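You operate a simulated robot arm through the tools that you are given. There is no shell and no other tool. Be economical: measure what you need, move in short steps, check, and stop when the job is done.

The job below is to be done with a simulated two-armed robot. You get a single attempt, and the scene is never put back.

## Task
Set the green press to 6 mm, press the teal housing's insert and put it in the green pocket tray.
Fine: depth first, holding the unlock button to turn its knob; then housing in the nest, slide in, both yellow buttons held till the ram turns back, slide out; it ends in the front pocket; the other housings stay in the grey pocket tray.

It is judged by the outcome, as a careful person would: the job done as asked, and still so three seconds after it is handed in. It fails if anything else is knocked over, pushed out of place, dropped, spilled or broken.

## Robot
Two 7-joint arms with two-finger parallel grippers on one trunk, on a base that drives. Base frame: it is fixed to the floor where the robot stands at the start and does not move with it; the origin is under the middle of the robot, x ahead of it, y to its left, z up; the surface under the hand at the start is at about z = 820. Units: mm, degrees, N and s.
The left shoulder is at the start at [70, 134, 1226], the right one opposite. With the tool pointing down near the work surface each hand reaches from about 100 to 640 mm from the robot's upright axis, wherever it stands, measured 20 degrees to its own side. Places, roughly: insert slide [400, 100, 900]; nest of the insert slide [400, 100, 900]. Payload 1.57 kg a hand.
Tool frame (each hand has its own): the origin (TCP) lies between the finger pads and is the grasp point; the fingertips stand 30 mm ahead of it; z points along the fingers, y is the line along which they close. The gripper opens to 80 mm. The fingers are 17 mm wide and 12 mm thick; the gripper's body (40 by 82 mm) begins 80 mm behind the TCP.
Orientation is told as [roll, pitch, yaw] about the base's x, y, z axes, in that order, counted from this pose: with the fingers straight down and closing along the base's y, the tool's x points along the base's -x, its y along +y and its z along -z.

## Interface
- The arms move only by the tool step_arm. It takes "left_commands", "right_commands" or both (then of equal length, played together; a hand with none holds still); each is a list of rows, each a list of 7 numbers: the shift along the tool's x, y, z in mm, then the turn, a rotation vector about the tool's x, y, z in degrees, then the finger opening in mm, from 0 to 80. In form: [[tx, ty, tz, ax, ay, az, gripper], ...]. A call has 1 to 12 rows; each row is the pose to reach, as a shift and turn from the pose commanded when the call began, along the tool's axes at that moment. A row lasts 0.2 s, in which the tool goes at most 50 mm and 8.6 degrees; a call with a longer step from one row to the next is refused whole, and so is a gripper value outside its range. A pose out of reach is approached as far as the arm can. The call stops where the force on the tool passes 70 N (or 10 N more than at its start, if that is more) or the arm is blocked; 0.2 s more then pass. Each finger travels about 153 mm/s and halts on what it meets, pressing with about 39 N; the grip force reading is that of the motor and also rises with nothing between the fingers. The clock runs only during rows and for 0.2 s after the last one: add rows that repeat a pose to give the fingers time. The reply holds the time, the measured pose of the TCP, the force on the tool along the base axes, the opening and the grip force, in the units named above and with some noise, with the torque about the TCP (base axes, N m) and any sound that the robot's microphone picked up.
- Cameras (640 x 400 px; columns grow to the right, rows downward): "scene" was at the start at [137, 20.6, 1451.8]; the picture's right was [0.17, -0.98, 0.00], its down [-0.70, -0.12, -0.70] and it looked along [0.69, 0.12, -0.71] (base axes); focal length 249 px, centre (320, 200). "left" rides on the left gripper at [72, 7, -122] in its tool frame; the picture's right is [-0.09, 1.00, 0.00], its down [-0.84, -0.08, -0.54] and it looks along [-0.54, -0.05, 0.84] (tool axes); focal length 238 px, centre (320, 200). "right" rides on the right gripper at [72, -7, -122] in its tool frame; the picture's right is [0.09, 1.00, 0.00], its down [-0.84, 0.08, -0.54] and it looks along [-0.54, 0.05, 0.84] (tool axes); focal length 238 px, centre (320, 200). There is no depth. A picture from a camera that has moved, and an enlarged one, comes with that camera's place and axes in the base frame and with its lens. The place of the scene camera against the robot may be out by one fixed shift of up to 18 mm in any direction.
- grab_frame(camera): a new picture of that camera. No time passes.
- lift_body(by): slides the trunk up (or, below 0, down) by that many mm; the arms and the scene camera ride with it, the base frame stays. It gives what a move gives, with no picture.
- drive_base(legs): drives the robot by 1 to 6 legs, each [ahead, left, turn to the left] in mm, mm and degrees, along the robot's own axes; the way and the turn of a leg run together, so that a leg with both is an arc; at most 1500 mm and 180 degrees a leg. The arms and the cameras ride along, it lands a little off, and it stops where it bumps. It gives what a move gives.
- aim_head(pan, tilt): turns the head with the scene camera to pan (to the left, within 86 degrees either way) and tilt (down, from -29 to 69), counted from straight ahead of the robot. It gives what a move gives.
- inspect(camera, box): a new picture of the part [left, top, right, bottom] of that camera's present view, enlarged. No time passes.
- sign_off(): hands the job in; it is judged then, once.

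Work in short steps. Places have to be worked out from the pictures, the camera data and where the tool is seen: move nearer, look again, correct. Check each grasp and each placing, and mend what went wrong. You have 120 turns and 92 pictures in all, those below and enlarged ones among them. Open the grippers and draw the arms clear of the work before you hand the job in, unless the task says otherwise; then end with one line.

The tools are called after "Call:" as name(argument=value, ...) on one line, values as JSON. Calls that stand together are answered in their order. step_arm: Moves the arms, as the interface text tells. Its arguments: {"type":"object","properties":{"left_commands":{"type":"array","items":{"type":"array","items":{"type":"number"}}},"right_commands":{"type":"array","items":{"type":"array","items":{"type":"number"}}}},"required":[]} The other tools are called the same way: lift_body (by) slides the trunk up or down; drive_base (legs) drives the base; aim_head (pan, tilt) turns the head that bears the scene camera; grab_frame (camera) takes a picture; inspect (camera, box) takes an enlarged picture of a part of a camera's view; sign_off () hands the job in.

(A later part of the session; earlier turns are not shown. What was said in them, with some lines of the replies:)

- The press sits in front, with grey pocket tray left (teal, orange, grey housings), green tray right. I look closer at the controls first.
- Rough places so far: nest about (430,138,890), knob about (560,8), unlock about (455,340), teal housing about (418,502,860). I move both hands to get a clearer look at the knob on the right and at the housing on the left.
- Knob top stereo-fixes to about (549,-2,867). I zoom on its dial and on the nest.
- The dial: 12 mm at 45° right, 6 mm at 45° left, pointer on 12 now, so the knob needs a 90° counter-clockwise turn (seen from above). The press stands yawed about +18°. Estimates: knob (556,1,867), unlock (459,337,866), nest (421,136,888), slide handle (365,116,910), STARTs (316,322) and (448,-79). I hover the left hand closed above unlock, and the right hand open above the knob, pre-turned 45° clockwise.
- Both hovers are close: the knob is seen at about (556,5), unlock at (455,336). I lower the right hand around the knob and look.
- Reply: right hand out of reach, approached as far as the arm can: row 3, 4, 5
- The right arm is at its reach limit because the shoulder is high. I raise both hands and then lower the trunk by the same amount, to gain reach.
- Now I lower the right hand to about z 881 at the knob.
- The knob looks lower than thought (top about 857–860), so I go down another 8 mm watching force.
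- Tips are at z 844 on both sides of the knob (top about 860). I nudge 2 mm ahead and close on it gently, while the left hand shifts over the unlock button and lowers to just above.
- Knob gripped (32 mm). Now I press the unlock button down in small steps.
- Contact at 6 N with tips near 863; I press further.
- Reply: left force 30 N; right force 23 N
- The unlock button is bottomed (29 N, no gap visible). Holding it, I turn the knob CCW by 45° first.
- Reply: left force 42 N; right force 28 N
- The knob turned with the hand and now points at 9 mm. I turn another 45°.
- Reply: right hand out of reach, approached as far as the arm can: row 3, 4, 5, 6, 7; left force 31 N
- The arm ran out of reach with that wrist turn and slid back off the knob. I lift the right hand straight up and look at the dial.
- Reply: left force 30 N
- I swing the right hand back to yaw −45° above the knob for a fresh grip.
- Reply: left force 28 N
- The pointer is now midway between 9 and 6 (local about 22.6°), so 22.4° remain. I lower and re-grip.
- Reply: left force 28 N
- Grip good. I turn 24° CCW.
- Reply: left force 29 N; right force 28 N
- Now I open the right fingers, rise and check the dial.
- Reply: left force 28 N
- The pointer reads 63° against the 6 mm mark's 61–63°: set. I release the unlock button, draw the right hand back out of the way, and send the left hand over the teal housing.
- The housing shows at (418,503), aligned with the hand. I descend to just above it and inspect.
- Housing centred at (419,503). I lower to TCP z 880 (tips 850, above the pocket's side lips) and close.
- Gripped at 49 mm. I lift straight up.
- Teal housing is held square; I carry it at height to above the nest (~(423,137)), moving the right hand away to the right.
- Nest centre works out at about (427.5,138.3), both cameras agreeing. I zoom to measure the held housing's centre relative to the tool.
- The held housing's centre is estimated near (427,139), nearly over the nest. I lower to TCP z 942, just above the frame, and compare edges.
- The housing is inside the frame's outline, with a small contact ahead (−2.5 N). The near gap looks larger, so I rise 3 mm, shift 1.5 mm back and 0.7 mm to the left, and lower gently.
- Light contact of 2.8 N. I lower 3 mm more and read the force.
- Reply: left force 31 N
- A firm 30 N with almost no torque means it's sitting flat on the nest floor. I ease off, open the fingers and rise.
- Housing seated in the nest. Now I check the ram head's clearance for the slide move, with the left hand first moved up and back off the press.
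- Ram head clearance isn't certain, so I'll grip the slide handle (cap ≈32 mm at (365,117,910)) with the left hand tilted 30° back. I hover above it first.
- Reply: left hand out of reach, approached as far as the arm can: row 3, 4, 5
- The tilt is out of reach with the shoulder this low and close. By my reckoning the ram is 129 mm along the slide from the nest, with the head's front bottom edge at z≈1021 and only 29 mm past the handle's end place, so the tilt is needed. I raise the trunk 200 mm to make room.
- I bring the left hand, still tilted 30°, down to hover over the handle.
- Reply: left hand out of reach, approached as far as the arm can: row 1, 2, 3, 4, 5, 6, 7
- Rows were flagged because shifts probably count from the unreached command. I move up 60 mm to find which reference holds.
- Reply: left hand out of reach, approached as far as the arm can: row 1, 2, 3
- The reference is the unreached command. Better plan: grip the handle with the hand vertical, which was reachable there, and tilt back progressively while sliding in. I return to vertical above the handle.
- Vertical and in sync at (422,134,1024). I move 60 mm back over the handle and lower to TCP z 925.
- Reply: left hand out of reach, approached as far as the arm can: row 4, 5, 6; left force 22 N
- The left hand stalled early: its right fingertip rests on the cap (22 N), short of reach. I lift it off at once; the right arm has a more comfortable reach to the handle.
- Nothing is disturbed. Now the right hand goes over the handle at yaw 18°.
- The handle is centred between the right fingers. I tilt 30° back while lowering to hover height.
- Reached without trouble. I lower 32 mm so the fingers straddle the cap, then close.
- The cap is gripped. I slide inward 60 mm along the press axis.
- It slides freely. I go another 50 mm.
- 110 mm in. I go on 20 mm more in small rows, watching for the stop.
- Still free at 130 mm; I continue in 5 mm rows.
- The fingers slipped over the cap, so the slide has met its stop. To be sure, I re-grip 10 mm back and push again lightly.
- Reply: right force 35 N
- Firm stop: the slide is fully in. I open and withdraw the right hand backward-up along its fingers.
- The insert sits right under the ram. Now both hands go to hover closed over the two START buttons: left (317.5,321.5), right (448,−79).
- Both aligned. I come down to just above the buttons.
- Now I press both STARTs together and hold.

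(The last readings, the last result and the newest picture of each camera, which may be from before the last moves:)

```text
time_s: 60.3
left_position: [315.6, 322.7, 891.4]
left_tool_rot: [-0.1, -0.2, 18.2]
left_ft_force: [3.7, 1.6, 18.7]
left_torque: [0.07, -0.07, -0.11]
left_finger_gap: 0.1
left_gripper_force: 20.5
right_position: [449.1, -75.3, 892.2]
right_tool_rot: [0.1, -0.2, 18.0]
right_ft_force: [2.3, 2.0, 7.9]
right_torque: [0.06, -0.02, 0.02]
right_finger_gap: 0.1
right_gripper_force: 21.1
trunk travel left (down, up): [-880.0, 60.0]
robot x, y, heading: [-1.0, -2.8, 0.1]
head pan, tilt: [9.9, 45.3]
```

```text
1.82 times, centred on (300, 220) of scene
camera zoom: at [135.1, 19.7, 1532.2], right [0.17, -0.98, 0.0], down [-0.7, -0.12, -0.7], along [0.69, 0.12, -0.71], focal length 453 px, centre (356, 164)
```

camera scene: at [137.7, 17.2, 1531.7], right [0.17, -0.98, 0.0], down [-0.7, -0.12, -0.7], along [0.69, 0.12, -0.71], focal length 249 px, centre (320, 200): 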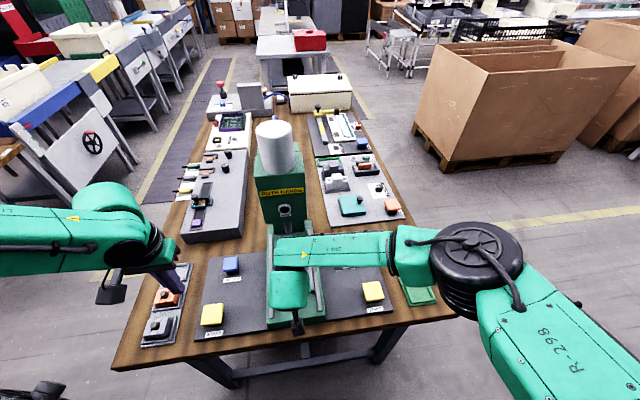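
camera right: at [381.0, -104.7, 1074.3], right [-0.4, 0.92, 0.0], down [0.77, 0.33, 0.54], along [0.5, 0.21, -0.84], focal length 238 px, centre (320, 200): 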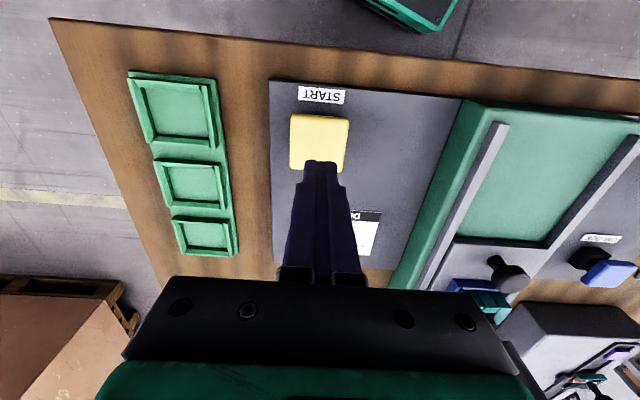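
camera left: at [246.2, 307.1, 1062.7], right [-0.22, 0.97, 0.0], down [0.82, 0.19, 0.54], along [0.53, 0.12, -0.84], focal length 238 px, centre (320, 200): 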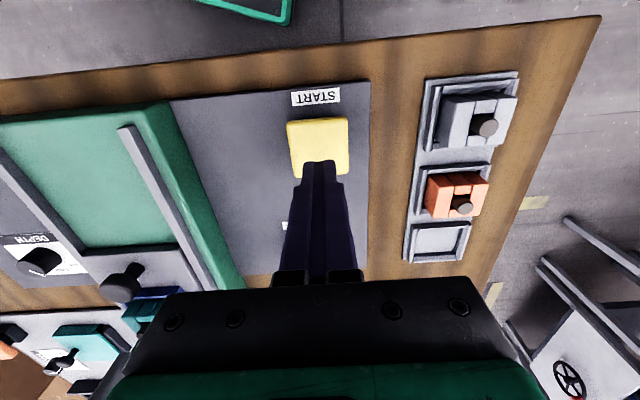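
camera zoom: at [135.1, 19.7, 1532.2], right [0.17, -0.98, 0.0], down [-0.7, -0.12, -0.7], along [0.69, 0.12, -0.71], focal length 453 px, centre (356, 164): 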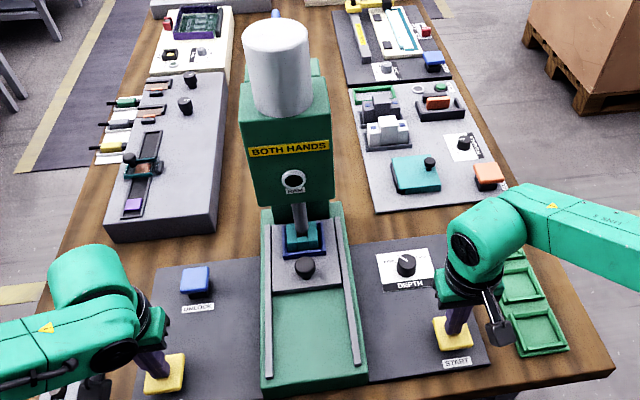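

The right button shows only 8 N, perhaps not fully down. I press it 4 mm further and hold both.

Call:
step_arm(left_commands=[[0, 0, 1, 0, 0, 0, 0], [0, 0, 2, 0, 0, 0, 0], [0, 0, 2, 0, 0, 0, 0], [0, 0, 2, 0, 0, 0, 0]], right_commands=[[0, 0, 2, 0, 0, 0, 0], [0, 0, 4, 0, 0, 0, 0], [0, 0, 4, 0, 0, 0, 0], [0, 0, 4, 0, 0, 0, 0]])

Call:
inspect(camera="scene", box=[260, 190, 320, 250])

```text
time_s: 61.3
left_position: [317.0, 323.4, 890.9]
left_tool_rot: [-0.1, -0.4, 18.2]
left_ft_force: [14.0, 6.5, 29.3]
left_torque: [0.18, -0.27, -0.04]
left_finger_gap: 0.1
left_gripper_force: 21.2
right_position: [448.5, -76.7, 891.1]
right_tool_rot: [0.0, -0.5, 17.9]
right_ft_force: [5.1, -2.4, 38.8]
right_torque: [-0.14, -0.08, 0.1]
right_finger_gap: 0.0
right_gripper_force: 21.5
trunk travel left (down, up): [-880.0, 60.0]
robot x, y, heading: [1.3, -1.5, 0.0]
head pan, tilt: [9.9, 45.3]
```

```text
6.67 times, centred on (290, 220) of scene
camera zoom: at [132.1, 19.2, 1532.7], right [0.17, -0.98, 0.0], down [-0.7, -0.12, -0.71], along [0.69, 0.12, -0.71], focal length 1662 px, centre (520, 67)
```

zoom: 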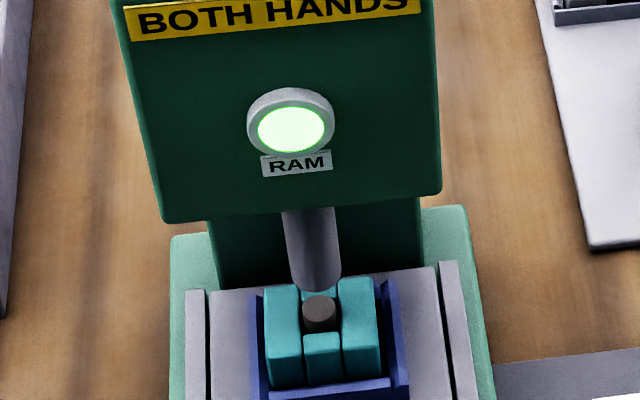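

The RAM lamp is lit: the ram is driving. I hold both buttons and wait.

Call:
step_arm(left_commands=[[0, 0, 0, 0, 0, 0, 0], [0, 0, 0, 0, 0, 0, 0], [0, 0, 0, 0, 0, 0, 0], [0, 0, 0, 0, 0, 0, 0], [0, 0, 0, 0, 0, 0, 0]], right_commands=[[0, 0, 0, 0, 0, 0, 0], [0, 0, 0, 0, 0, 0, 0], [0, 0, 0, 0, 0, 0, 0], [0, 0, 0, 0, 0, 0, 0], [0, 0, 0, 0, 0, 0, 0]])

Call:
inspect(camera="scene", box=[260, 190, 320, 250])

```text
time_s: 62.5
left_position: [315.4, 322.4, 890.5]
left_tool_rot: [-0.1, -0.5, 18.3]
left_ft_force: [11.3, 7.9, 31.8]
left_torque: [0.17, -0.2, 0.0]
left_finger_gap: 0.1
left_gripper_force: 21.2
right_position: [448.1, -75.9, 890.3]
right_tool_rot: [0.0, -0.5, 18.0]
right_ft_force: [9.3, -3.5, 37.7]
right_torque: [-0.14, -0.12, -0.16]
right_finger_gap: 0.2
right_gripper_force: 21.2
trunk travel left (down, up): [-880.0, 60.0]
robot x, y, heading: [2.8, 1.2, -0.1]
head pan, tilt: [9.9, 45.3]
```

```text
6.67 times, centred on (290, 220) of scene
camera zoom: at [131.8, 18.9, 1532.4], right [0.17, -0.98, 0.0], down [-0.7, -0.12, -0.71], along [0.69, 0.12, -0.71], focal length 1662 px, centre (520, 67)
```

zoom: 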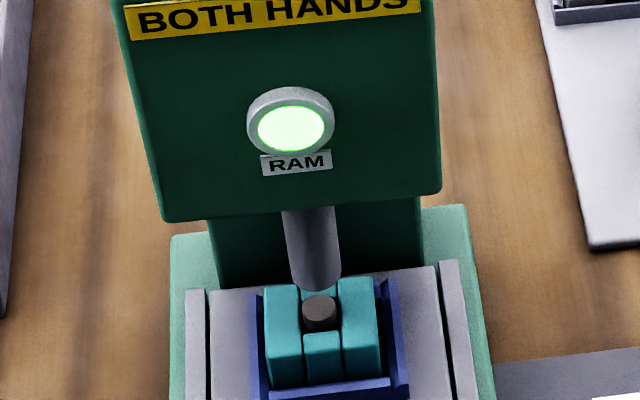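

The lamp stays lit, the ram not visibly lower yet. I keep holding longer.

Call:
step_arm(left_commands=[[0, 0, 0, 0, 0, 0, 0], [0, 0, 0, 0, 0, 0, 0], [0, 0, 0, 0, 0, 0, 0], [0, 0, 0, 0, 0, 0, 0], [0, 0, 0, 0, 0, 0, 0]], right_commands=[[0, 0, 0, 0, 0, 0, 0], [0, 0, 0, 0, 0, 0, 0], [0, 0, 0, 0, 0, 0, 0], [0, 0, 0, 0, 0, 0, 0], [0, 0, 0, 0, 0, 0, 0]])

Call:
inspect(camera="scene", box=[260, 190, 320, 250])

```text
time_s: 63.7
left_position: [316.6, 323.4, 890.9]
left_tool_rot: [-0.2, -0.5, 18.2]
left_ft_force: [10.6, 7.6, 33.7]
left_torque: [0.17, -0.2, -0.03]
left_finger_gap: 0.0
left_gripper_force: 21.7
right_position: [449.4, -76.7, 890.7]
right_tool_rot: [0.0, -0.5, 18.1]
right_ft_force: [9.8, -3.1, 36.3]
right_torque: [-0.17, -0.12, 0.06]
right_finger_gap: 0.1
right_gripper_force: 21.0
trunk travel left (down, up): [-880.0, 60.0]
robot x, y, heading: [4.0, 2.5, 0.3]
head pan, tilt: [9.9, 45.3]
```

```text
6.67 times, centred on (290, 220) of scene
camera zoom: at [131.8, 18.8, 1532.4], right [0.17, -0.98, 0.0], down [-0.7, -0.12, -0.71], along [0.69, 0.12, -0.71], focal length 1662 px, centre (520, 67)
```

zoom: 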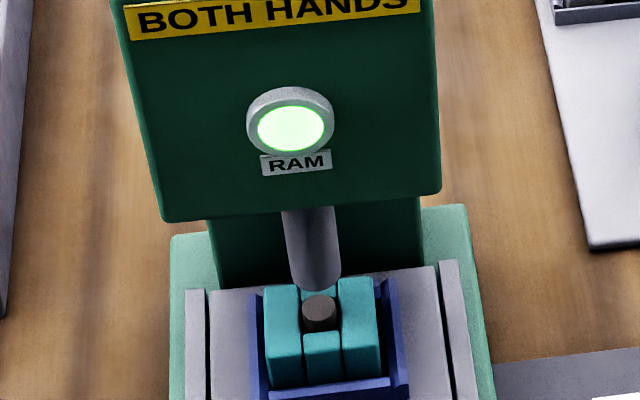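

Comparing pictures: at 60.3 s the ram was down on the insert, lamp dark. Now it is back up with the lamp lit, so it has turned back. I release both buttons together and raise both hands.

Call:
step_arm(left_commands=[[0, 0, -20, 0, 0, 0, 0], [0, 0, -60, 0, 0, 0, 0], [0, 0, -100, 0, 0, 0, 0], [0, 30, -120, 0, 0, 0, 0], [0, 60, -120, 0, 0, 0, 0], [0, 60, -120, 0, 0, 0, 0]], right_commands=[[0, 0, -20, 0, 0, 0, 0], [0, 0, -60, 0, 0, 0, 0], [0, 0, -100, 0, 0, 0, 20], [0, 0, -140, 0, 0, 0, 56], [0, 0, -160, 0, 0, 0, 56], [0, 0, -160, 0, 0, 0, 56]])

Call:
inspect(camera="scene", box=[260, 190, 320, 250])

Call:
inspect(camera="scene", box=[130, 250, 220, 350])

```text
time_s: 65.1
left_position: [295.1, 380.0, 1007.2]
left_tool_rot: [-0.1, 0.3, 18.3]
left_ft_force: [0.0, 0.3, 0.7]
left_torque: [-0.01, 0.03, 0.01]
left_finger_gap: 0.0
left_gripper_force: 20.9
right_position: [449.5, -75.8, 1046.9]
right_tool_rot: [0.0, 0.0, 18.0]
right_ft_force: [-1.1, 0.4, 0.2]
right_torque: [0.0, -0.01, -0.01]
right_finger_gap: 56.0
right_gripper_force: 0.0
trunk travel left (down, up): [-880.0, 60.0]
robot x, y, heading: [0.3, 1.1, -0.0]
head pan, tilt: [9.9, 45.3]
```

```text
6.67 times, centred on (290, 220) of scene
camera zoom: at [137.8, 20.2, 1531.7], right [0.17, -0.98, 0.0], down [-0.7, -0.12, -0.7], along [0.69, 0.12, -0.71], focal length 1662 px, centre (520, 67)
```

zoom: 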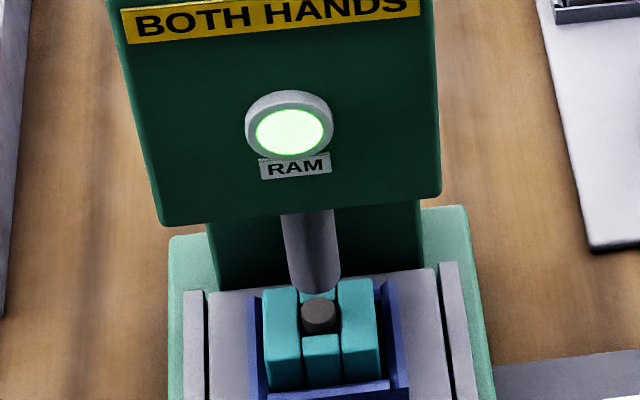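

```text
4.00 times, centred on (175, 300) of scene
camera zoom: at [137.8, 20.2, 1531.7], right [0.17, -0.98, 0.0], down [-0.7, -0.12, -0.7], along [0.69, 0.12, -0.71], focal length 997 px, centre (900, -200)
```

zoom: 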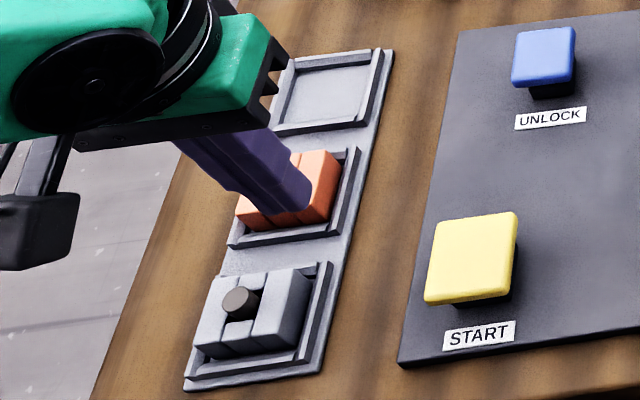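

The lamp stays lit after release, so the stroke was completed. The right hand returns to its withdrawn tilted pose in line with the handle.

Call:
step_arm(right_commands=[[-5, 35, 0, 0, -5, 0, 58], [-10, 70, -2, 0, -10, 0, 58], [-15, 105, -4, 0, -15, 0, 58], [-20, 140, -5, 0, -20, 0, 58], [-25, 175, -6, 0, -25, 0, 58], [-30.8, 210, -7.5, 0, -30, 0, 58], [-30.8, 210, -7.5, 0, -30, 0, 58]])

Call:
grab_frame(camera="right")

```text
time_s: 66.7
left_position: [296.7, 380.5, 1008.3]
left_tool_rot: [-0.1, 0.1, 18.3]
left_ft_force: [0.6, -0.4, 0.3]
left_torque: [-0.02, 0.0, 0.0]
left_finger_gap: 0.2
left_gripper_force: 21.4
right_position: [414.0, 133.7, 1052.5]
right_tool_rot: [0.0, -30.0, 17.8]
right_ft_force: [-0.2, -0.4, 0.2]
right_torque: [-0.01, 0.01, 0.02]
right_finger_gap: 58.0
right_gripper_force: 0.1
trunk travel left (down, up): [-880.0, 60.0]
robot x, y, heading: [2.1, -3.3, 0.0]
head pan, tilt: [9.9, 45.3]
```

```text
25 pictures are left
camera right: at [300.2, 89.9, 1123.5], right [-0.38, 0.92, -0.05], down [0.41, 0.21, 0.89], along [0.83, 0.32, -0.46], focal length 238 px, centre (320, 200)
```

right: 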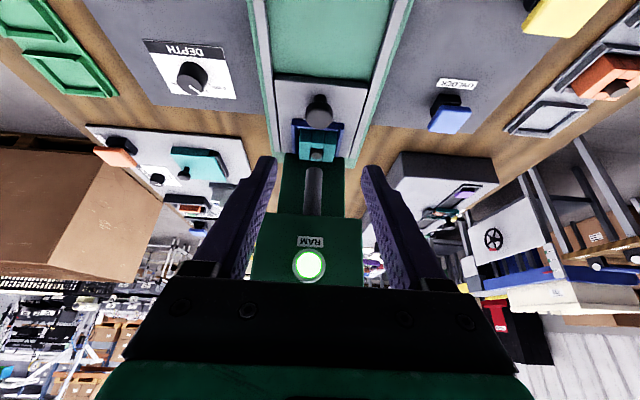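

Same pose as at withdrawal, so I advance 159 mm along the fingers and close on the cap.

Call:
step_arm(right_commands=[[0, 0, 40, 0, 0, 0, 58], [0, 0, 80, 0, 0, 0, 58], [0, 0, 120, 0, 0, 0, 58], [0, 0, 145, 0, 0, 0, 58], [0, 0, 159, 0, 0, 0, 58], [0, 0, 159, 0, 0, 0, 58], [0, 0, 159, 0, 0, 0, 40], [0, 0, 159, 0, 0, 0, 24], [0, 0, 159, 0, 0, 0, 24]])

Call:
inspect(camera="right", box=[220, 60, 420, 220])

```text
time_s: 68.7
left_position: [296.7, 378.5, 1007.6]
left_tool_rot: [-0.2, 0.1, 18.2]
left_ft_force: [0.7, 0.0, 0.1]
left_torque: [0.0, -0.02, -0.01]
left_finger_gap: 0.1
left_gripper_force: 21.0
right_position: [491.8, 158.7, 917.2]
right_tool_rot: [0.0, -30.0, 17.9]
right_ft_force: [-0.4, -3.0, -1.6]
right_torque: [-0.08, -0.09, -0.03]
right_finger_gap: 30.9
right_gripper_force: 40.0
trunk travel left (down, up): [-880.0, 60.0]
robot x, y, heading: [2.3, -0.0, -0.2]
head pan, tilt: [9.9, 45.3]
```

```text
2.50 times, centred on (320, 140) of right
camera zoom: at [377.1, 113.6, 986.6], right [-0.38, 0.92, -0.05], down [0.41, 0.21, 0.89], along [0.83, 0.32, -0.46], focal length 596 px, centre (320, 350)
```

zoom: 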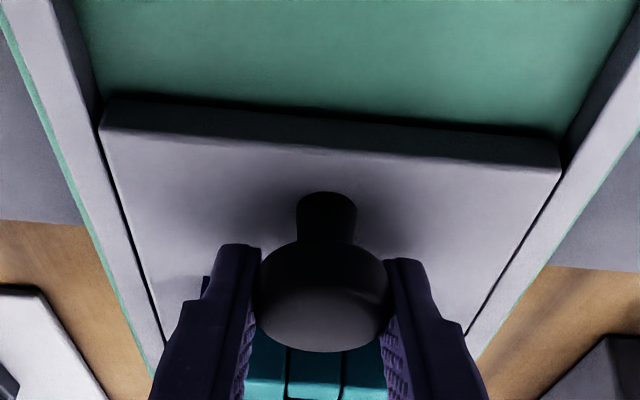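

Gripped. I slide it out 120 mm.

Call:
step_arm(right_commands=[[10.4, 0, -6, 0, 0, 0, 24], [20.8, 0, -12, 0, 0, 0, 24], [31.2, 0, -18, 0, 0, 0, 24], [41.6, 0, -24, 0, 0, 0, 24], [52, 0, -30, 0, 0, 0, 24], [62.4, 0, -36, 0, 0, 0, 24], [72.7, 0, -42, 0, 0, 0, 24], [83.1, 0, -48, 0, 0, 0, 24], [93.5, 0, -54, 0, 0, 0, 24], [104, 0, -60, 0, 0, 0, 24]])

```text
time_s: 70.9
left_position: [297.0, 378.9, 1008.1]
left_tool_rot: [-0.1, 0.2, 18.2]
left_ft_force: [0.2, 0.3, 0.4]
left_torque: [0.0, 0.0, 0.03]
left_finger_gap: 0.1
left_gripper_force: 21.4
right_position: [379.6, 121.7, 915.7]
right_tool_rot: [0.1, -29.8, 18.0]
right_ft_force: [1.1, -5.4, -7.9]
right_torque: [-0.16, 0.17, 0.01]
right_finger_gap: 31.1
right_gripper_force: 40.1
trunk travel left (down, up): [-880.0, 60.0]
robot x, y, heading: [1.1, -0.1, -0.0]
head pan, tilt: [9.9, 45.3]
```

About 14 mm remain; I pull in small rows to the outer stop.

Call:
step_arm(right_commands=[[3.5, 0, -2, 0, 0, 0, 24], [7, 0, -4, 0, 0, 0, 24], [10.4, 0, -6, 0, 0, 0, 24], [12.1, 0, -7, 0, 0, 0, 24]])

```text
time_s: 71.9
left_position: [299.2, 380.9, 1007.5]
left_tool_rot: [-0.1, 0.3, 18.3]
left_ft_force: [-0.1, -0.2, -0.4]
left_torque: [0.01, -0.03, 0.03]
left_finger_gap: 0.0
left_gripper_force: 21.1
right_position: [367.2, 118.8, 917.2]
right_tool_rot: [0.1, -30.1, 17.9]
right_ft_force: [11.4, -1.5, 1.4]
right_torque: [-0.12, 0.67, -0.03]
right_finger_gap: 31.1
right_gripper_force: 40.3
trunk travel left (down, up): [-880.0, 60.0]
robot x, y, heading: [1.8, 0.2, 0.1]
head pan, tilt: [9.9, 45.3]
```

Stop reached (11 N). I release and withdraw upward, returning to vertical over the nest side.

Call:
step_arm(right_commands=[[-1, 0, 0.6, 0, 0, 0, 24], [-1, 0, 0.6, 0, 0, 0, 58], [-1, 0, 0.6, 0, 0, 0, 58], [-1, 0, -40, 0, 0, 0, 60], [-1, 0, -80, 0, 0, 0, 66], [-20, 0, -90, 0, 7.5, 0, 66], [-45, 0, -90, 0, 15, 0, 66], [-70, 0, -90, 0, 22.5, 0, 66], [-95, 0, -75, 0, 30, 0, 66], [-95, 0, -75, 0, 30, 0, 66]])

Call:
grab_frame(camera="right")

```text
time_s: 74.1
left_position: [296.5, 379.6, 1009.1]
left_tool_rot: [-0.1, 0.1, 18.1]
left_ft_force: [0.0, -0.4, -0.3]
left_torque: [-0.02, -0.01, 0.0]
left_finger_gap: 0.2
left_gripper_force: 21.2
right_position: [407.5, 129.8, 1029.3]
right_tool_rot: [0.1, 0.1, 18.1]
right_ft_force: [-0.1, 0.1, 0.3]
right_torque: [0.01, 0.02, 0.01]
right_finger_gap: 65.9
right_gripper_force: 0.0
trunk travel left (down, up): [-880.0, 60.0]
robot x, y, heading: [0.0, 1.6, -0.0]
head pan, tilt: [9.9, 45.3]
```

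```text
23 pictures are left
camera right: at [342.0, 101.3, 1151.0], right [-0.4, 0.92, 0.0], down [0.77, 0.33, 0.54], along [0.5, 0.22, -0.84], focal length 238 px, centre (320, 200)
```

right: 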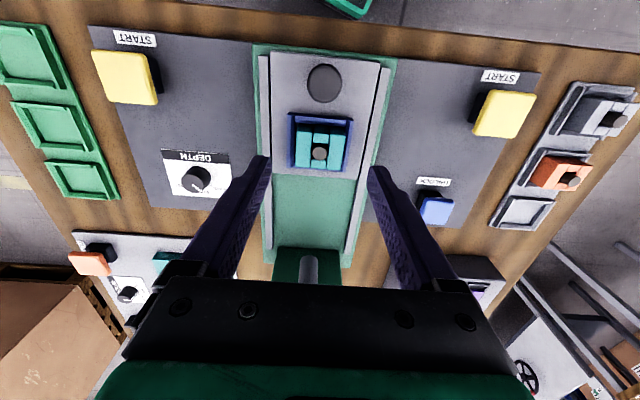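

The slide is back out with the housing in the nest, the pin now sitting lower. I move the right hand over it and descend to TCP z 936 to grasp at 49 mm width.

Call:
step_arm(right_commands=[[-10, 1, 20, 0, 0, 0, 66], [-20, 1.6, 50, 0, 0, 0, 66], [-20, 1.6, 70, 0, 0, 0, 66], [-20, 1.6, 70, 0, 0, 0, 66]])

Call:
inspect(camera="right", box=[220, 60, 420, 220])

```text
time_s: 75.1
left_position: [295.6, 379.5, 1007.9]
left_tool_rot: [-0.1, 0.1, 18.3]
left_ft_force: [-0.4, 0.1, 0.1]
left_torque: [0.01, 0.03, 0.01]
left_finger_gap: 0.0
left_gripper_force: 21.3
right_position: [425.8, 137.3, 959.2]
right_tool_rot: [0.0, 0.0, 18.1]
right_ft_force: [-0.4, -0.2, 0.7]
right_torque: [0.01, -0.01, 0.02]
right_finger_gap: 66.0
right_gripper_force: 0.0
trunk travel left (down, up): [-880.0, 60.0]
robot x, y, heading: [3.5, -2.6, -0.2]
head pan, tilt: [9.9, 45.3]
```

```text
2.50 times, centred on (320, 140) of right
camera zoom: at [360.0, 109.3, 1081.1], right [-0.4, 0.92, 0.0], down [0.77, 0.33, 0.54], along [0.5, 0.21, -0.84], focal length 596 px, centre (320, 350)
```

zoom: 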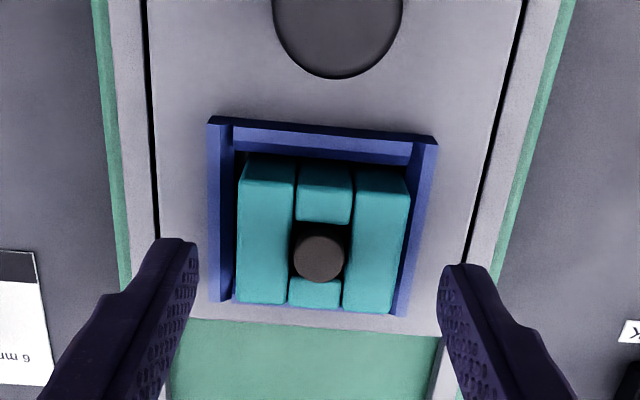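

Centred well. I lower 23 mm and close.

Call:
step_arm(right_commands=[[0, 0.5, 12, 0, 0, 0, 66], [0, 0.5, 23, 0, 0, 0, 66], [0, 0.5, 23, 0, 0, 0, 66], [0, 0.5, 23, 0, 0, 0, 50], [0, 0.5, 23, 0, 0, 0, 38], [0, 0.5, 23, 0, 0, 0, 38]])

Call:
inspect(camera="right", box=[220, 60, 420, 220])

```text
time_s: 76.5
left_position: [296.7, 380.0, 1008.2]
left_tool_rot: [-0.1, 0.1, 18.3]
left_ft_force: [0.5, 0.0, 0.6]
left_torque: [0.01, -0.03, -0.03]
left_finger_gap: 0.0
left_gripper_force: 20.9
right_position: [424.2, 137.9, 935.8]
right_tool_rot: [0.1, 0.1, 18.0]
right_ft_force: [0.1, -0.3, -0.5]
right_torque: [-0.02, -0.04, 0.03]
right_finger_gap: 49.1
right_gripper_force: 38.4
trunk travel left (down, up): [-880.0, 60.0]
robot x, y, heading: [0.0, -1.0, 0.1]
head pan, tilt: [9.9, 45.3]
```

```text
2.50 times, centred on (320, 140) of right
camera zoom: at [359.7, 109.7, 1058.7], right [-0.4, 0.92, 0.0], down [0.77, 0.33, 0.54], along [0.5, 0.21, -0.84], focal length 596 px, centre (320, 350)
```

zoom: 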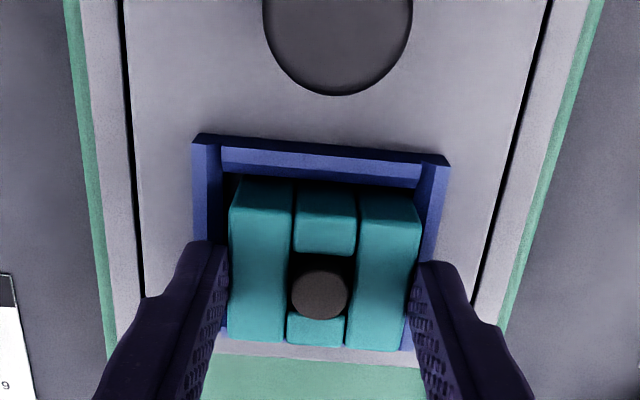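

Gripped at 49 mm. I lift and carry it over the green tray's front pocket (roughly (486,−212)).

Call:
step_arm(right_commands=[[0, 0, -25, 0, 0, 0, 38], [0, 0, -65, 0, 0, 0, 38], [0, 0, -90, 0, 0, 0, 38], [6, -45, -90, 0, 0, 0, 38], [12, -90, -90, 0, 0, 0, 38], [19, -135, -90, 0, 0, 0, 38], [25, -180, -90, 0, 0, 0, 38], [32, -225, -90, 0, 0, 0, 38], [38, -270, -80, 0, 0, 0, 38], [44, -315, -60, 0, 0, 0, 38], [49, -352, -40, 0, 0, 0, 38], [49, -352, -40, 0, 0, 0, 38]])

Call:
grab_frame(camera="right")

```text
time_s: 79.1
left_position: [295.7, 381.5, 1006.8]
left_tool_rot: [-0.1, 0.2, 18.3]
left_ft_force: [0.0, 0.9, -0.1]
left_torque: [0.01, 0.03, 0.01]
left_finger_gap: 0.0
left_gripper_force: 21.7
right_position: [487.7, -211.5, 976.4]
right_tool_rot: [0.0, 0.0, 18.0]
right_ft_force: [0.0, -0.2, -0.6]
right_torque: [0.01, 0.0, -0.01]
right_finger_gap: 49.1
right_gripper_force: 39.0
trunk travel left (down, up): [-880.0, 60.0]
robot x, y, heading: [-1.4, 0.8, 0.3]
head pan, tilt: [9.9, 45.3]
```

```text
20 pictures are left
camera right: at [422.5, -240.4, 1098.7], right [-0.4, 0.92, 0.0], down [0.77, 0.33, 0.54], along [0.5, 0.21, -0.84], focal length 238 px, centre (320, 200)
```

right: 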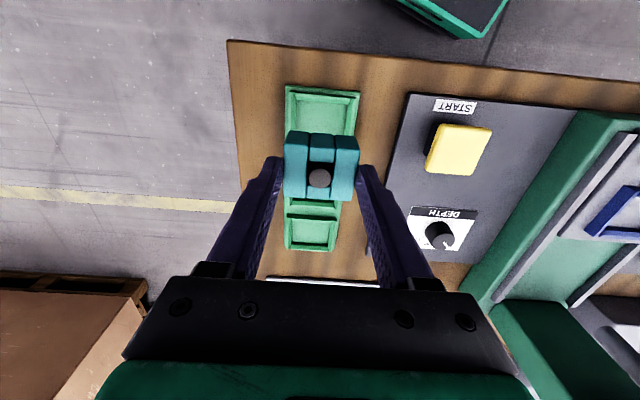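

The pocket's centre is computed at about (489,−212) and the hand is nearly right. I lower to about 20 mm above the final height and compare edges.

Call:
step_arm(right_commands=[[1.5, -1, 30, 0, 0, 0, 38], [1.5, -1, 60, 0, 0, 0, 38], [1.5, -1, 79, 0, 0, 0, 38], [1.5, -1, 79, 0, 0, 0, 38]])

Call:
inspect(camera="right", box=[220, 60, 420, 220])

```text
time_s: 80.1
left_position: [295.4, 379.5, 1008.0]
left_tool_rot: [-0.2, 0.1, 18.2]
left_ft_force: [-0.3, -0.3, -0.1]
left_torque: [0.0, 0.02, 0.0]
left_finger_gap: 0.1
left_gripper_force: 20.6
right_position: [485.6, -213.6, 926.5]
right_tool_rot: [-0.1, -0.1, 17.9]
right_ft_force: [-0.3, 0.8, -1.5]
right_torque: [0.01, 0.0, -0.02]
right_finger_gap: 49.0
right_gripper_force: 38.5
right hand out of reach, approached as far as the arm can: row 2, 3, 4
trunk travel left (down, up): [-880.0, 60.0]
robot x, y, heading: [1.7, -0.9, -0.1]
head pan, tilt: [9.9, 45.3]
```

```text
2.50 times, centred on (320, 140) of right
camera zoom: at [419.8, -241.6, 1048.3], right [-0.39, 0.92, 0.0], down [0.77, 0.33, 0.54], along [0.5, 0.21, -0.84], focal length 596 px, centre (320, 350)
```

zoom: 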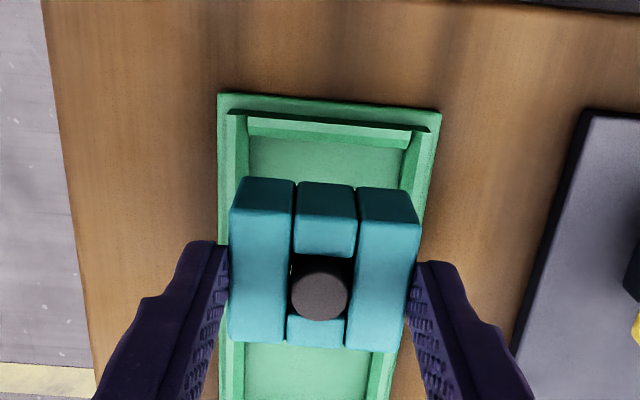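

Down-reach is blocked by the raised trunk. I raise both hands, then lower the trunk 120 mm.

Call:
step_arm(right_commands=[[0, 0, -40, 0, 0, 0, 38], [0, 0, -80, 0, 0, 0, 38], [0, 0, -125, 0, 0, 0, 38], [0, 0, -165, 0, 0, 0, 38], [0, 0, -165, 0, 0, 0, 38]], left_commands=[[0, 0, -40, 0, 0, 0, 0], [0, 0, -80, 0, 0, 0, 0], [0, 0, -120, 0, 0, 0, 0], [0, 0, -160, 0, 0, 0, 0], [0, 0, -160, 0, 0, 0, 0]])

Call:
lift_body(by=-120)

```text
time_s: 81.3
left_position: [297.8, 381.5, 1168.8]
left_tool_rot: [-0.1, 0.3, 18.3]
left_ft_force: [-0.8, 0.8, 0.2]
left_torque: [-0.04, -0.02, -0.01]
left_finger_gap: 0.0
left_gripper_force: 21.2
right_position: [486.6, -213.6, 1093.2]
right_tool_rot: [-0.1, 0.0, 18.1]
right_ft_force: [0.4, 0.0, -0.6]
right_torque: [0.02, 0.01, 0.02]
right_finger_gap: 49.0
right_gripper_force: 38.6
trunk travel left (down, up): [-880.0, 60.0]
robot x, y, heading: [0.0, 2.4, -0.2]
head pan, tilt: [9.9, 45.3]
```

```text
time_s: 82.8
left_position: [298.8, 381.1, 1049.9]
left_tool_rot: [-0.1, 0.2, 18.2]
left_ft_force: [0.1, -0.6, 0.8]
left_torque: [0.01, 0.0, -0.01]
left_finger_gap: 0.1
left_gripper_force: 21.8
right_position: [486.7, -213.7, 971.3]
right_tool_rot: [0.1, 0.0, 17.9]
right_ft_force: [-0.1, -0.5, -1.1]
right_torque: [0.02, 0.0, 0.0]
right_finger_gap: 48.9
right_gripper_force: 38.8
trunk travel left (down, up): [-760.0, 180.0]
robot x, y, heading: [-0.3, 1.1, -0.0]
head pan, tilt: [9.9, 45.3]
```

Now I lower to TCP z 900 and look.

Call:
step_arm(right_commands=[[0, 0, 30, 0, 0, 0, 38], [0, 0, 55, 0, 0, 0, 38], [0, 0, 71, 0, 0, 0, 38], [0, 0, 71, 0, 0, 0, 38]])

Call:
inspect(camera="right", box=[220, 60, 420, 220])

```text
time_s: 83.8
left_position: [298.3, 381.8, 1049.7]
left_tool_rot: [-0.1, 0.1, 18.2]
left_ft_force: [0.4, 0.7, 0.0]
left_torque: [0.01, -0.03, -0.04]
left_finger_gap: 0.0
left_gripper_force: 21.3
right_position: [487.0, -213.2, 901.2]
right_tool_rot: [0.0, 0.0, 17.9]
right_ft_force: [-0.3, 0.3, -0.6]
right_torque: [-0.02, 0.02, -0.02]
right_finger_gap: 48.6
right_gripper_force: 38.7
trunk travel left (down, up): [-760.0, 180.0]
robot x, y, heading: [-0.4, 2.0, 0.2]
head pan, tilt: [9.9, 45.3]
```

```text
2.50 times, centred on (320, 140) of right
camera zoom: at [421.7, -241.7, 1023.4], right [-0.4, 0.92, 0.0], down [0.77, 0.33, 0.54], along [0.5, 0.21, -0.84], focal length 596 px, centre (320, 350)
```

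zoom: 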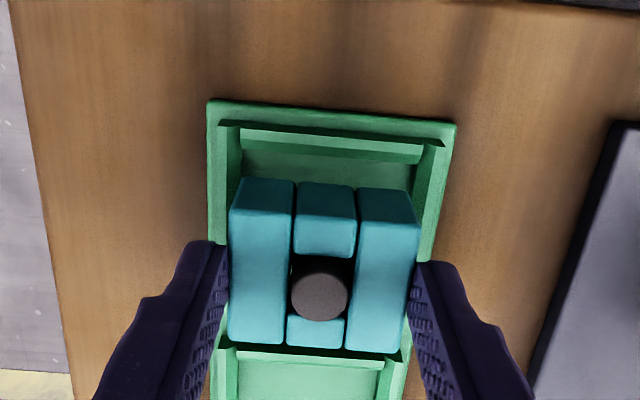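

Alignment agrees with the computed centre (target TCP (486.4,−213.3)). I lower slowly.

Call:
step_arm(right_commands=[[0.5, 0, 6, 0, 0, 0, 38], [0.5, 0, 12, 0, 0, 0, 38], [0.5, 0, 17, 0, 0, 0, 38], [0.5, 0, 17, 0, 0, 0, 38]])

Call:
inspect(camera="right", box=[220, 60, 420, 220])

```text
time_s: 84.8
left_position: [297.6, 381.7, 1049.5]
left_tool_rot: [-0.1, 0.0, 18.3]
left_ft_force: [0.8, -0.2, 0.0]
left_torque: [-0.01, 0.01, 0.0]
left_finger_gap: 0.0
left_gripper_force: 21.3
right_position: [486.3, -214.6, 884.8]
right_tool_rot: [0.0, 0.0, 17.9]
right_ft_force: [0.6, 0.0, -1.0]
right_torque: [-0.03, -0.01, 0.01]
right_finger_gap: 49.2
right_gripper_force: 38.9
trunk travel left (down, up): [-760.0, 180.0]
robot x, y, heading: [0.9, 1.3, -0.0]
head pan, tilt: [9.9, 45.3]
```

```text
2.50 times, centred on (320, 140) of right
camera zoom: at [421.1, -242.9, 1006.4], right [-0.4, 0.92, 0.0], down [0.77, 0.33, 0.54], along [0.5, 0.21, -0.84], focal length 596 px, centre (320, 350)
```

zoom: 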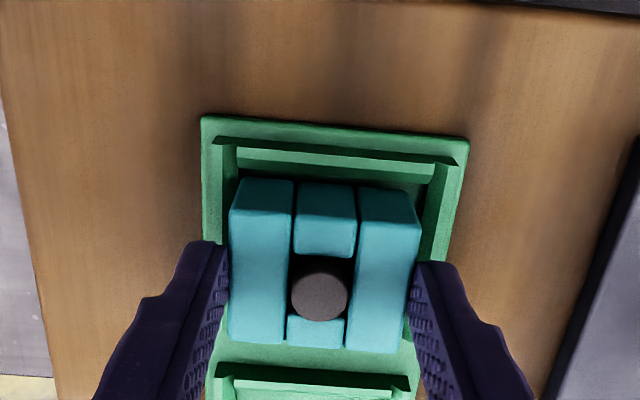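

The housing sits about 1 mm too near and 1 mm too far right. I correct and lower further, gently.

Call:
step_arm(right_commands=[[-1.2, 1.1, 0, 0, 0, 0, 38], [-1.2, 1.1, 3, 0, 0, 0, 38], [-1.2, 1.1, 6, 0, 0, 0, 38], [-1.2, 1.1, 6, 0, 0, 0, 38]])

Call:
inspect(camera="right", box=[220, 60, 420, 220])

```text
time_s: 85.8
left_position: [297.5, 382.5, 1048.1]
left_tool_rot: [0.0, 0.1, 18.4]
left_ft_force: [-0.3, -0.3, -0.1]
left_torque: [0.0, -0.03, -0.01]
left_finger_gap: 0.2
left_gripper_force: 21.1
right_position: [487.5, -212.4, 878.2]
right_tool_rot: [0.0, -0.1, 18.0]
right_ft_force: [1.4, -0.1, -1.1]
right_torque: [0.01, 0.01, -0.01]
right_finger_gap: 49.3
right_gripper_force: 38.9
trunk travel left (down, up): [-760.0, 180.0]
robot x, y, heading: [1.0, 1.7, 0.0]
head pan, tilt: [9.9, 45.3]
```

```text
2.50 times, centred on (320, 140) of right
camera zoom: at [421.6, -240.9, 1001.1], right [-0.4, 0.92, 0.0], down [0.77, 0.33, 0.54], along [0.5, 0.21, -0.84], focal length 596 px, centre (320, 350)
```

zoom: 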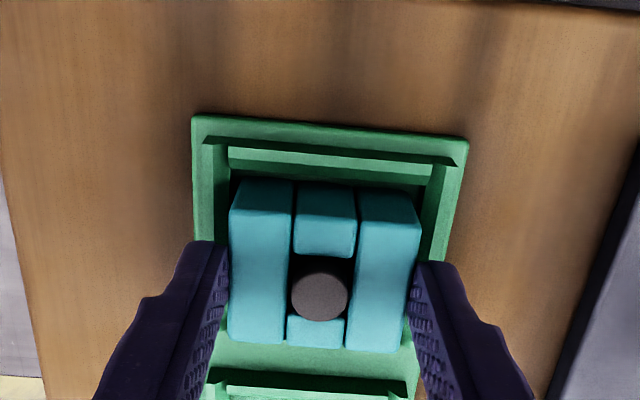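

Nicely centred with no contact yet. I lower 3 mm more.

Call:
step_arm(right_commands=[[0, 0, 1.5, 0, 0, 0, 38], [0, 0, 3, 0, 0, 0, 38], [0, 0, 3, 0, 0, 0, 38]])

```text
time_s: 86.6
left_position: [296.3, 382.9, 1049.7]
left_tool_rot: [-0.3, 0.0, 18.1]
left_ft_force: [-0.3, 0.4, -0.5]
left_torque: [-0.04, -0.01, -0.04]
left_finger_gap: 0.3
left_gripper_force: 21.3
right_position: [487.4, -211.2, 878.8]
right_tool_rot: [-0.1, -0.5, 17.8]
right_ft_force: [6.4, -6.4, 24.2]
right_torque: [-0.42, 0.12, 0.13]
right_finger_gap: 49.1
right_gripper_force: 38.9
trunk travel left (down, up): [-760.0, 180.0]
robot x, y, heading: [-1.1, 1.0, -0.0]
head pan, tilt: [9.9, 45.3]
```

Contact at the expected floor height (24 N, roughly central). I ease off, open and rise.

Call:
step_arm(right_commands=[[0, 0, -2, 0, 0, 0, 38], [0, 0, -2, 0, 0, 0, 52], [0, 0, -2, 0, 0, 0, 64], [0, 0, -2, 0, 0, 0, 64], [0, 0, -30, 0, 0, 0, 66], [0, 0, -70, 0, 0, 0, 66], [0, 0, -100, 0, 0, 0, 66]])

Call:
inspect(camera="right", box=[240, 40, 400, 180])

```text
time_s: 88.2
left_position: [298.0, 381.7, 1049.1]
left_tool_rot: [-0.1, 0.1, 18.3]
left_ft_force: [-0.6, -0.5, -0.1]
left_torque: [-0.03, -0.01, 0.01]
left_finger_gap: 0.0
left_gripper_force: 22.2
right_position: [487.1, -211.9, 975.0]
right_tool_rot: [0.0, 0.0, 18.0]
right_ft_force: [0.1, -0.3, 0.1]
right_torque: [0.0, -0.01, -0.01]
right_finger_gap: 66.1
right_gripper_force: 0.0
trunk travel left (down, up): [-760.0, 180.0]
robot x, y, heading: [1.9, -0.6, 0.1]
head pan, tilt: [9.9, 45.3]
```

```text
2.86 times, centred on (320, 110) of right
camera zoom: at [420.5, -239.6, 1097.3], right [-0.4, 0.92, 0.0], down [0.77, 0.33, 0.54], along [0.5, 0.21, -0.84], focal length 681 px, centre (320, 457)
```

zoom: 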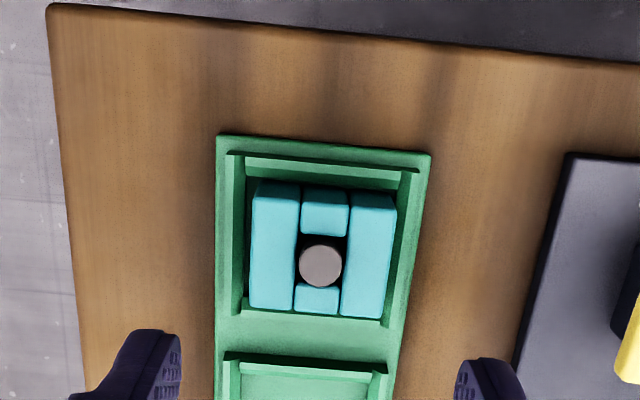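

The housing lies flat in the front pocket. I draw both arms up and clear, opening the left gripper.

Call:
step_arm(right_commands=[[10, -10, -40, 0, 0, 0, 70], [20, -20, -80, 0, 0, 0, 80], [30, -40, -120, 0, 0, 0, 80], [40, -60, -150, 0, 0, 0, 80]], left_commands=[[0, 0, -40, 0, 0, 0, 30], [0, 10, -80, 0, 0, 0, 60], [0, 30, -110, 0, 0, 0, 80], [0, 50, -120, 0, 0, 0, 80]])

Call:
grab_frame(camera="scene")

Call:
inspect(camera="scene", box=[330, 180, 490, 290])

```text
time_s: 89.2
left_position: [279.9, 431.0, 1170.6]
left_tool_rot: [-0.2, 0.2, 18.2]
left_ft_force: [0.5, 0.4, -0.6]
left_torque: [-0.03, -0.04, 0.0]
left_finger_gap: 79.7
left_gripper_force: 0.1
right_position: [444.7, -256.2, 1121.1]
right_tool_rot: [0.0, -0.1, 17.8]
right_ft_force: [-0.1, -0.6, -0.7]
right_torque: [-0.01, -0.07, 0.02]
right_finger_gap: 80.0
right_gripper_force: 0.0
right hand out of reach, approached as far as the arm can: row 3, 4
trunk travel left (down, up): [-760.0, 180.0]
robot x, y, heading: [1.1, -4.0, 0.0]
head pan, tilt: [9.9, 45.3]
```

```text
14 pictures are left
camera scene: at [134.6, 20.6, 1412.0], right [0.17, -0.98, 0.0], down [-0.7, -0.12, -0.7], along [0.69, 0.12, -0.71], focal length 249 px, centre (320, 200)
```

scene: 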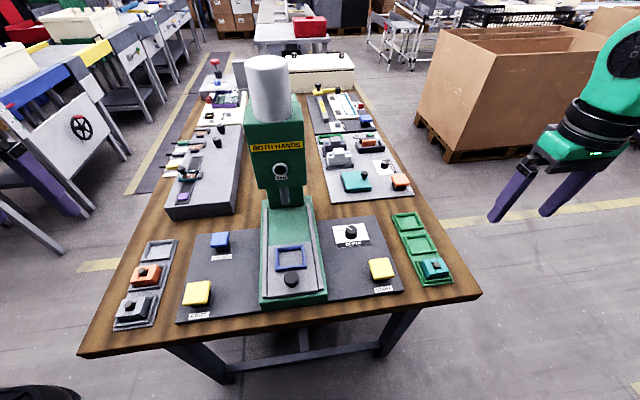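

```text
3.64 times, centred on (410, 235) of scene
camera zoom: at [134.6, 20.6, 1412.0], right [0.17, -0.98, 0.0], down [-0.7, -0.12, -0.7], along [0.69, 0.12, -0.71], focal length 907 px, centre (-7, 73)
```

zoom: 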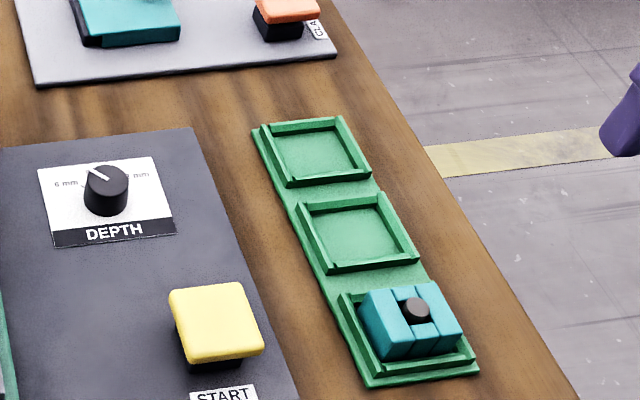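

The dial reads 6 mm and the housing is in the front pocket. I make one last comparison of the insert's height against the unpressed ones.

Call:
inspect(camera="scene", box=[410, 250, 460, 290])

Call:
inspect(camera="scene", box=[105, 255, 175, 330])

```text
10.00 times, centred on (435, 270) of scene
camera zoom: at [134.6, 20.6, 1412.0], right [0.17, -0.98, 0.0], down [-0.7, -0.12, -0.7], along [0.69, 0.12, -0.71], focal length 2494 px, centre (-830, -500)
```

zoom: 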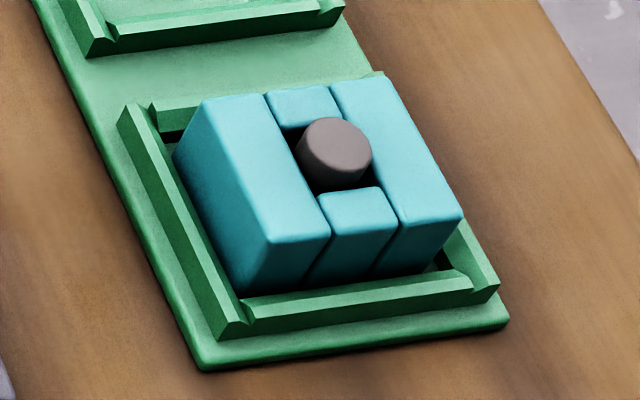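

```text
5.33 times, centred on (140, 292) of scene
camera zoom: at [134.6, 20.6, 1412.0], right [0.17, -0.98, 0.0], down [-0.7, -0.12, -0.7], along [0.69, 0.12, -0.71], focal length 1330 px, centre (1280, -293)
```

zoom: 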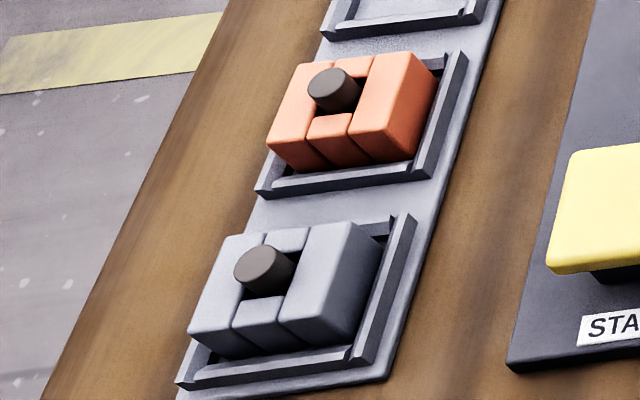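

The teal insert now sits visibly lower than those in the orange and grey housings. The other housings are still in the grey tray, the slide is out, and both hands are open and clear, so I hand in.

Call:
sign_off()

```text
The job is handed in.
```

The press is set to 6 mm, and the teal housing's insert is pressed. The housing sits in the front pocket of the green tray; the other two housings are still in the grey tray.
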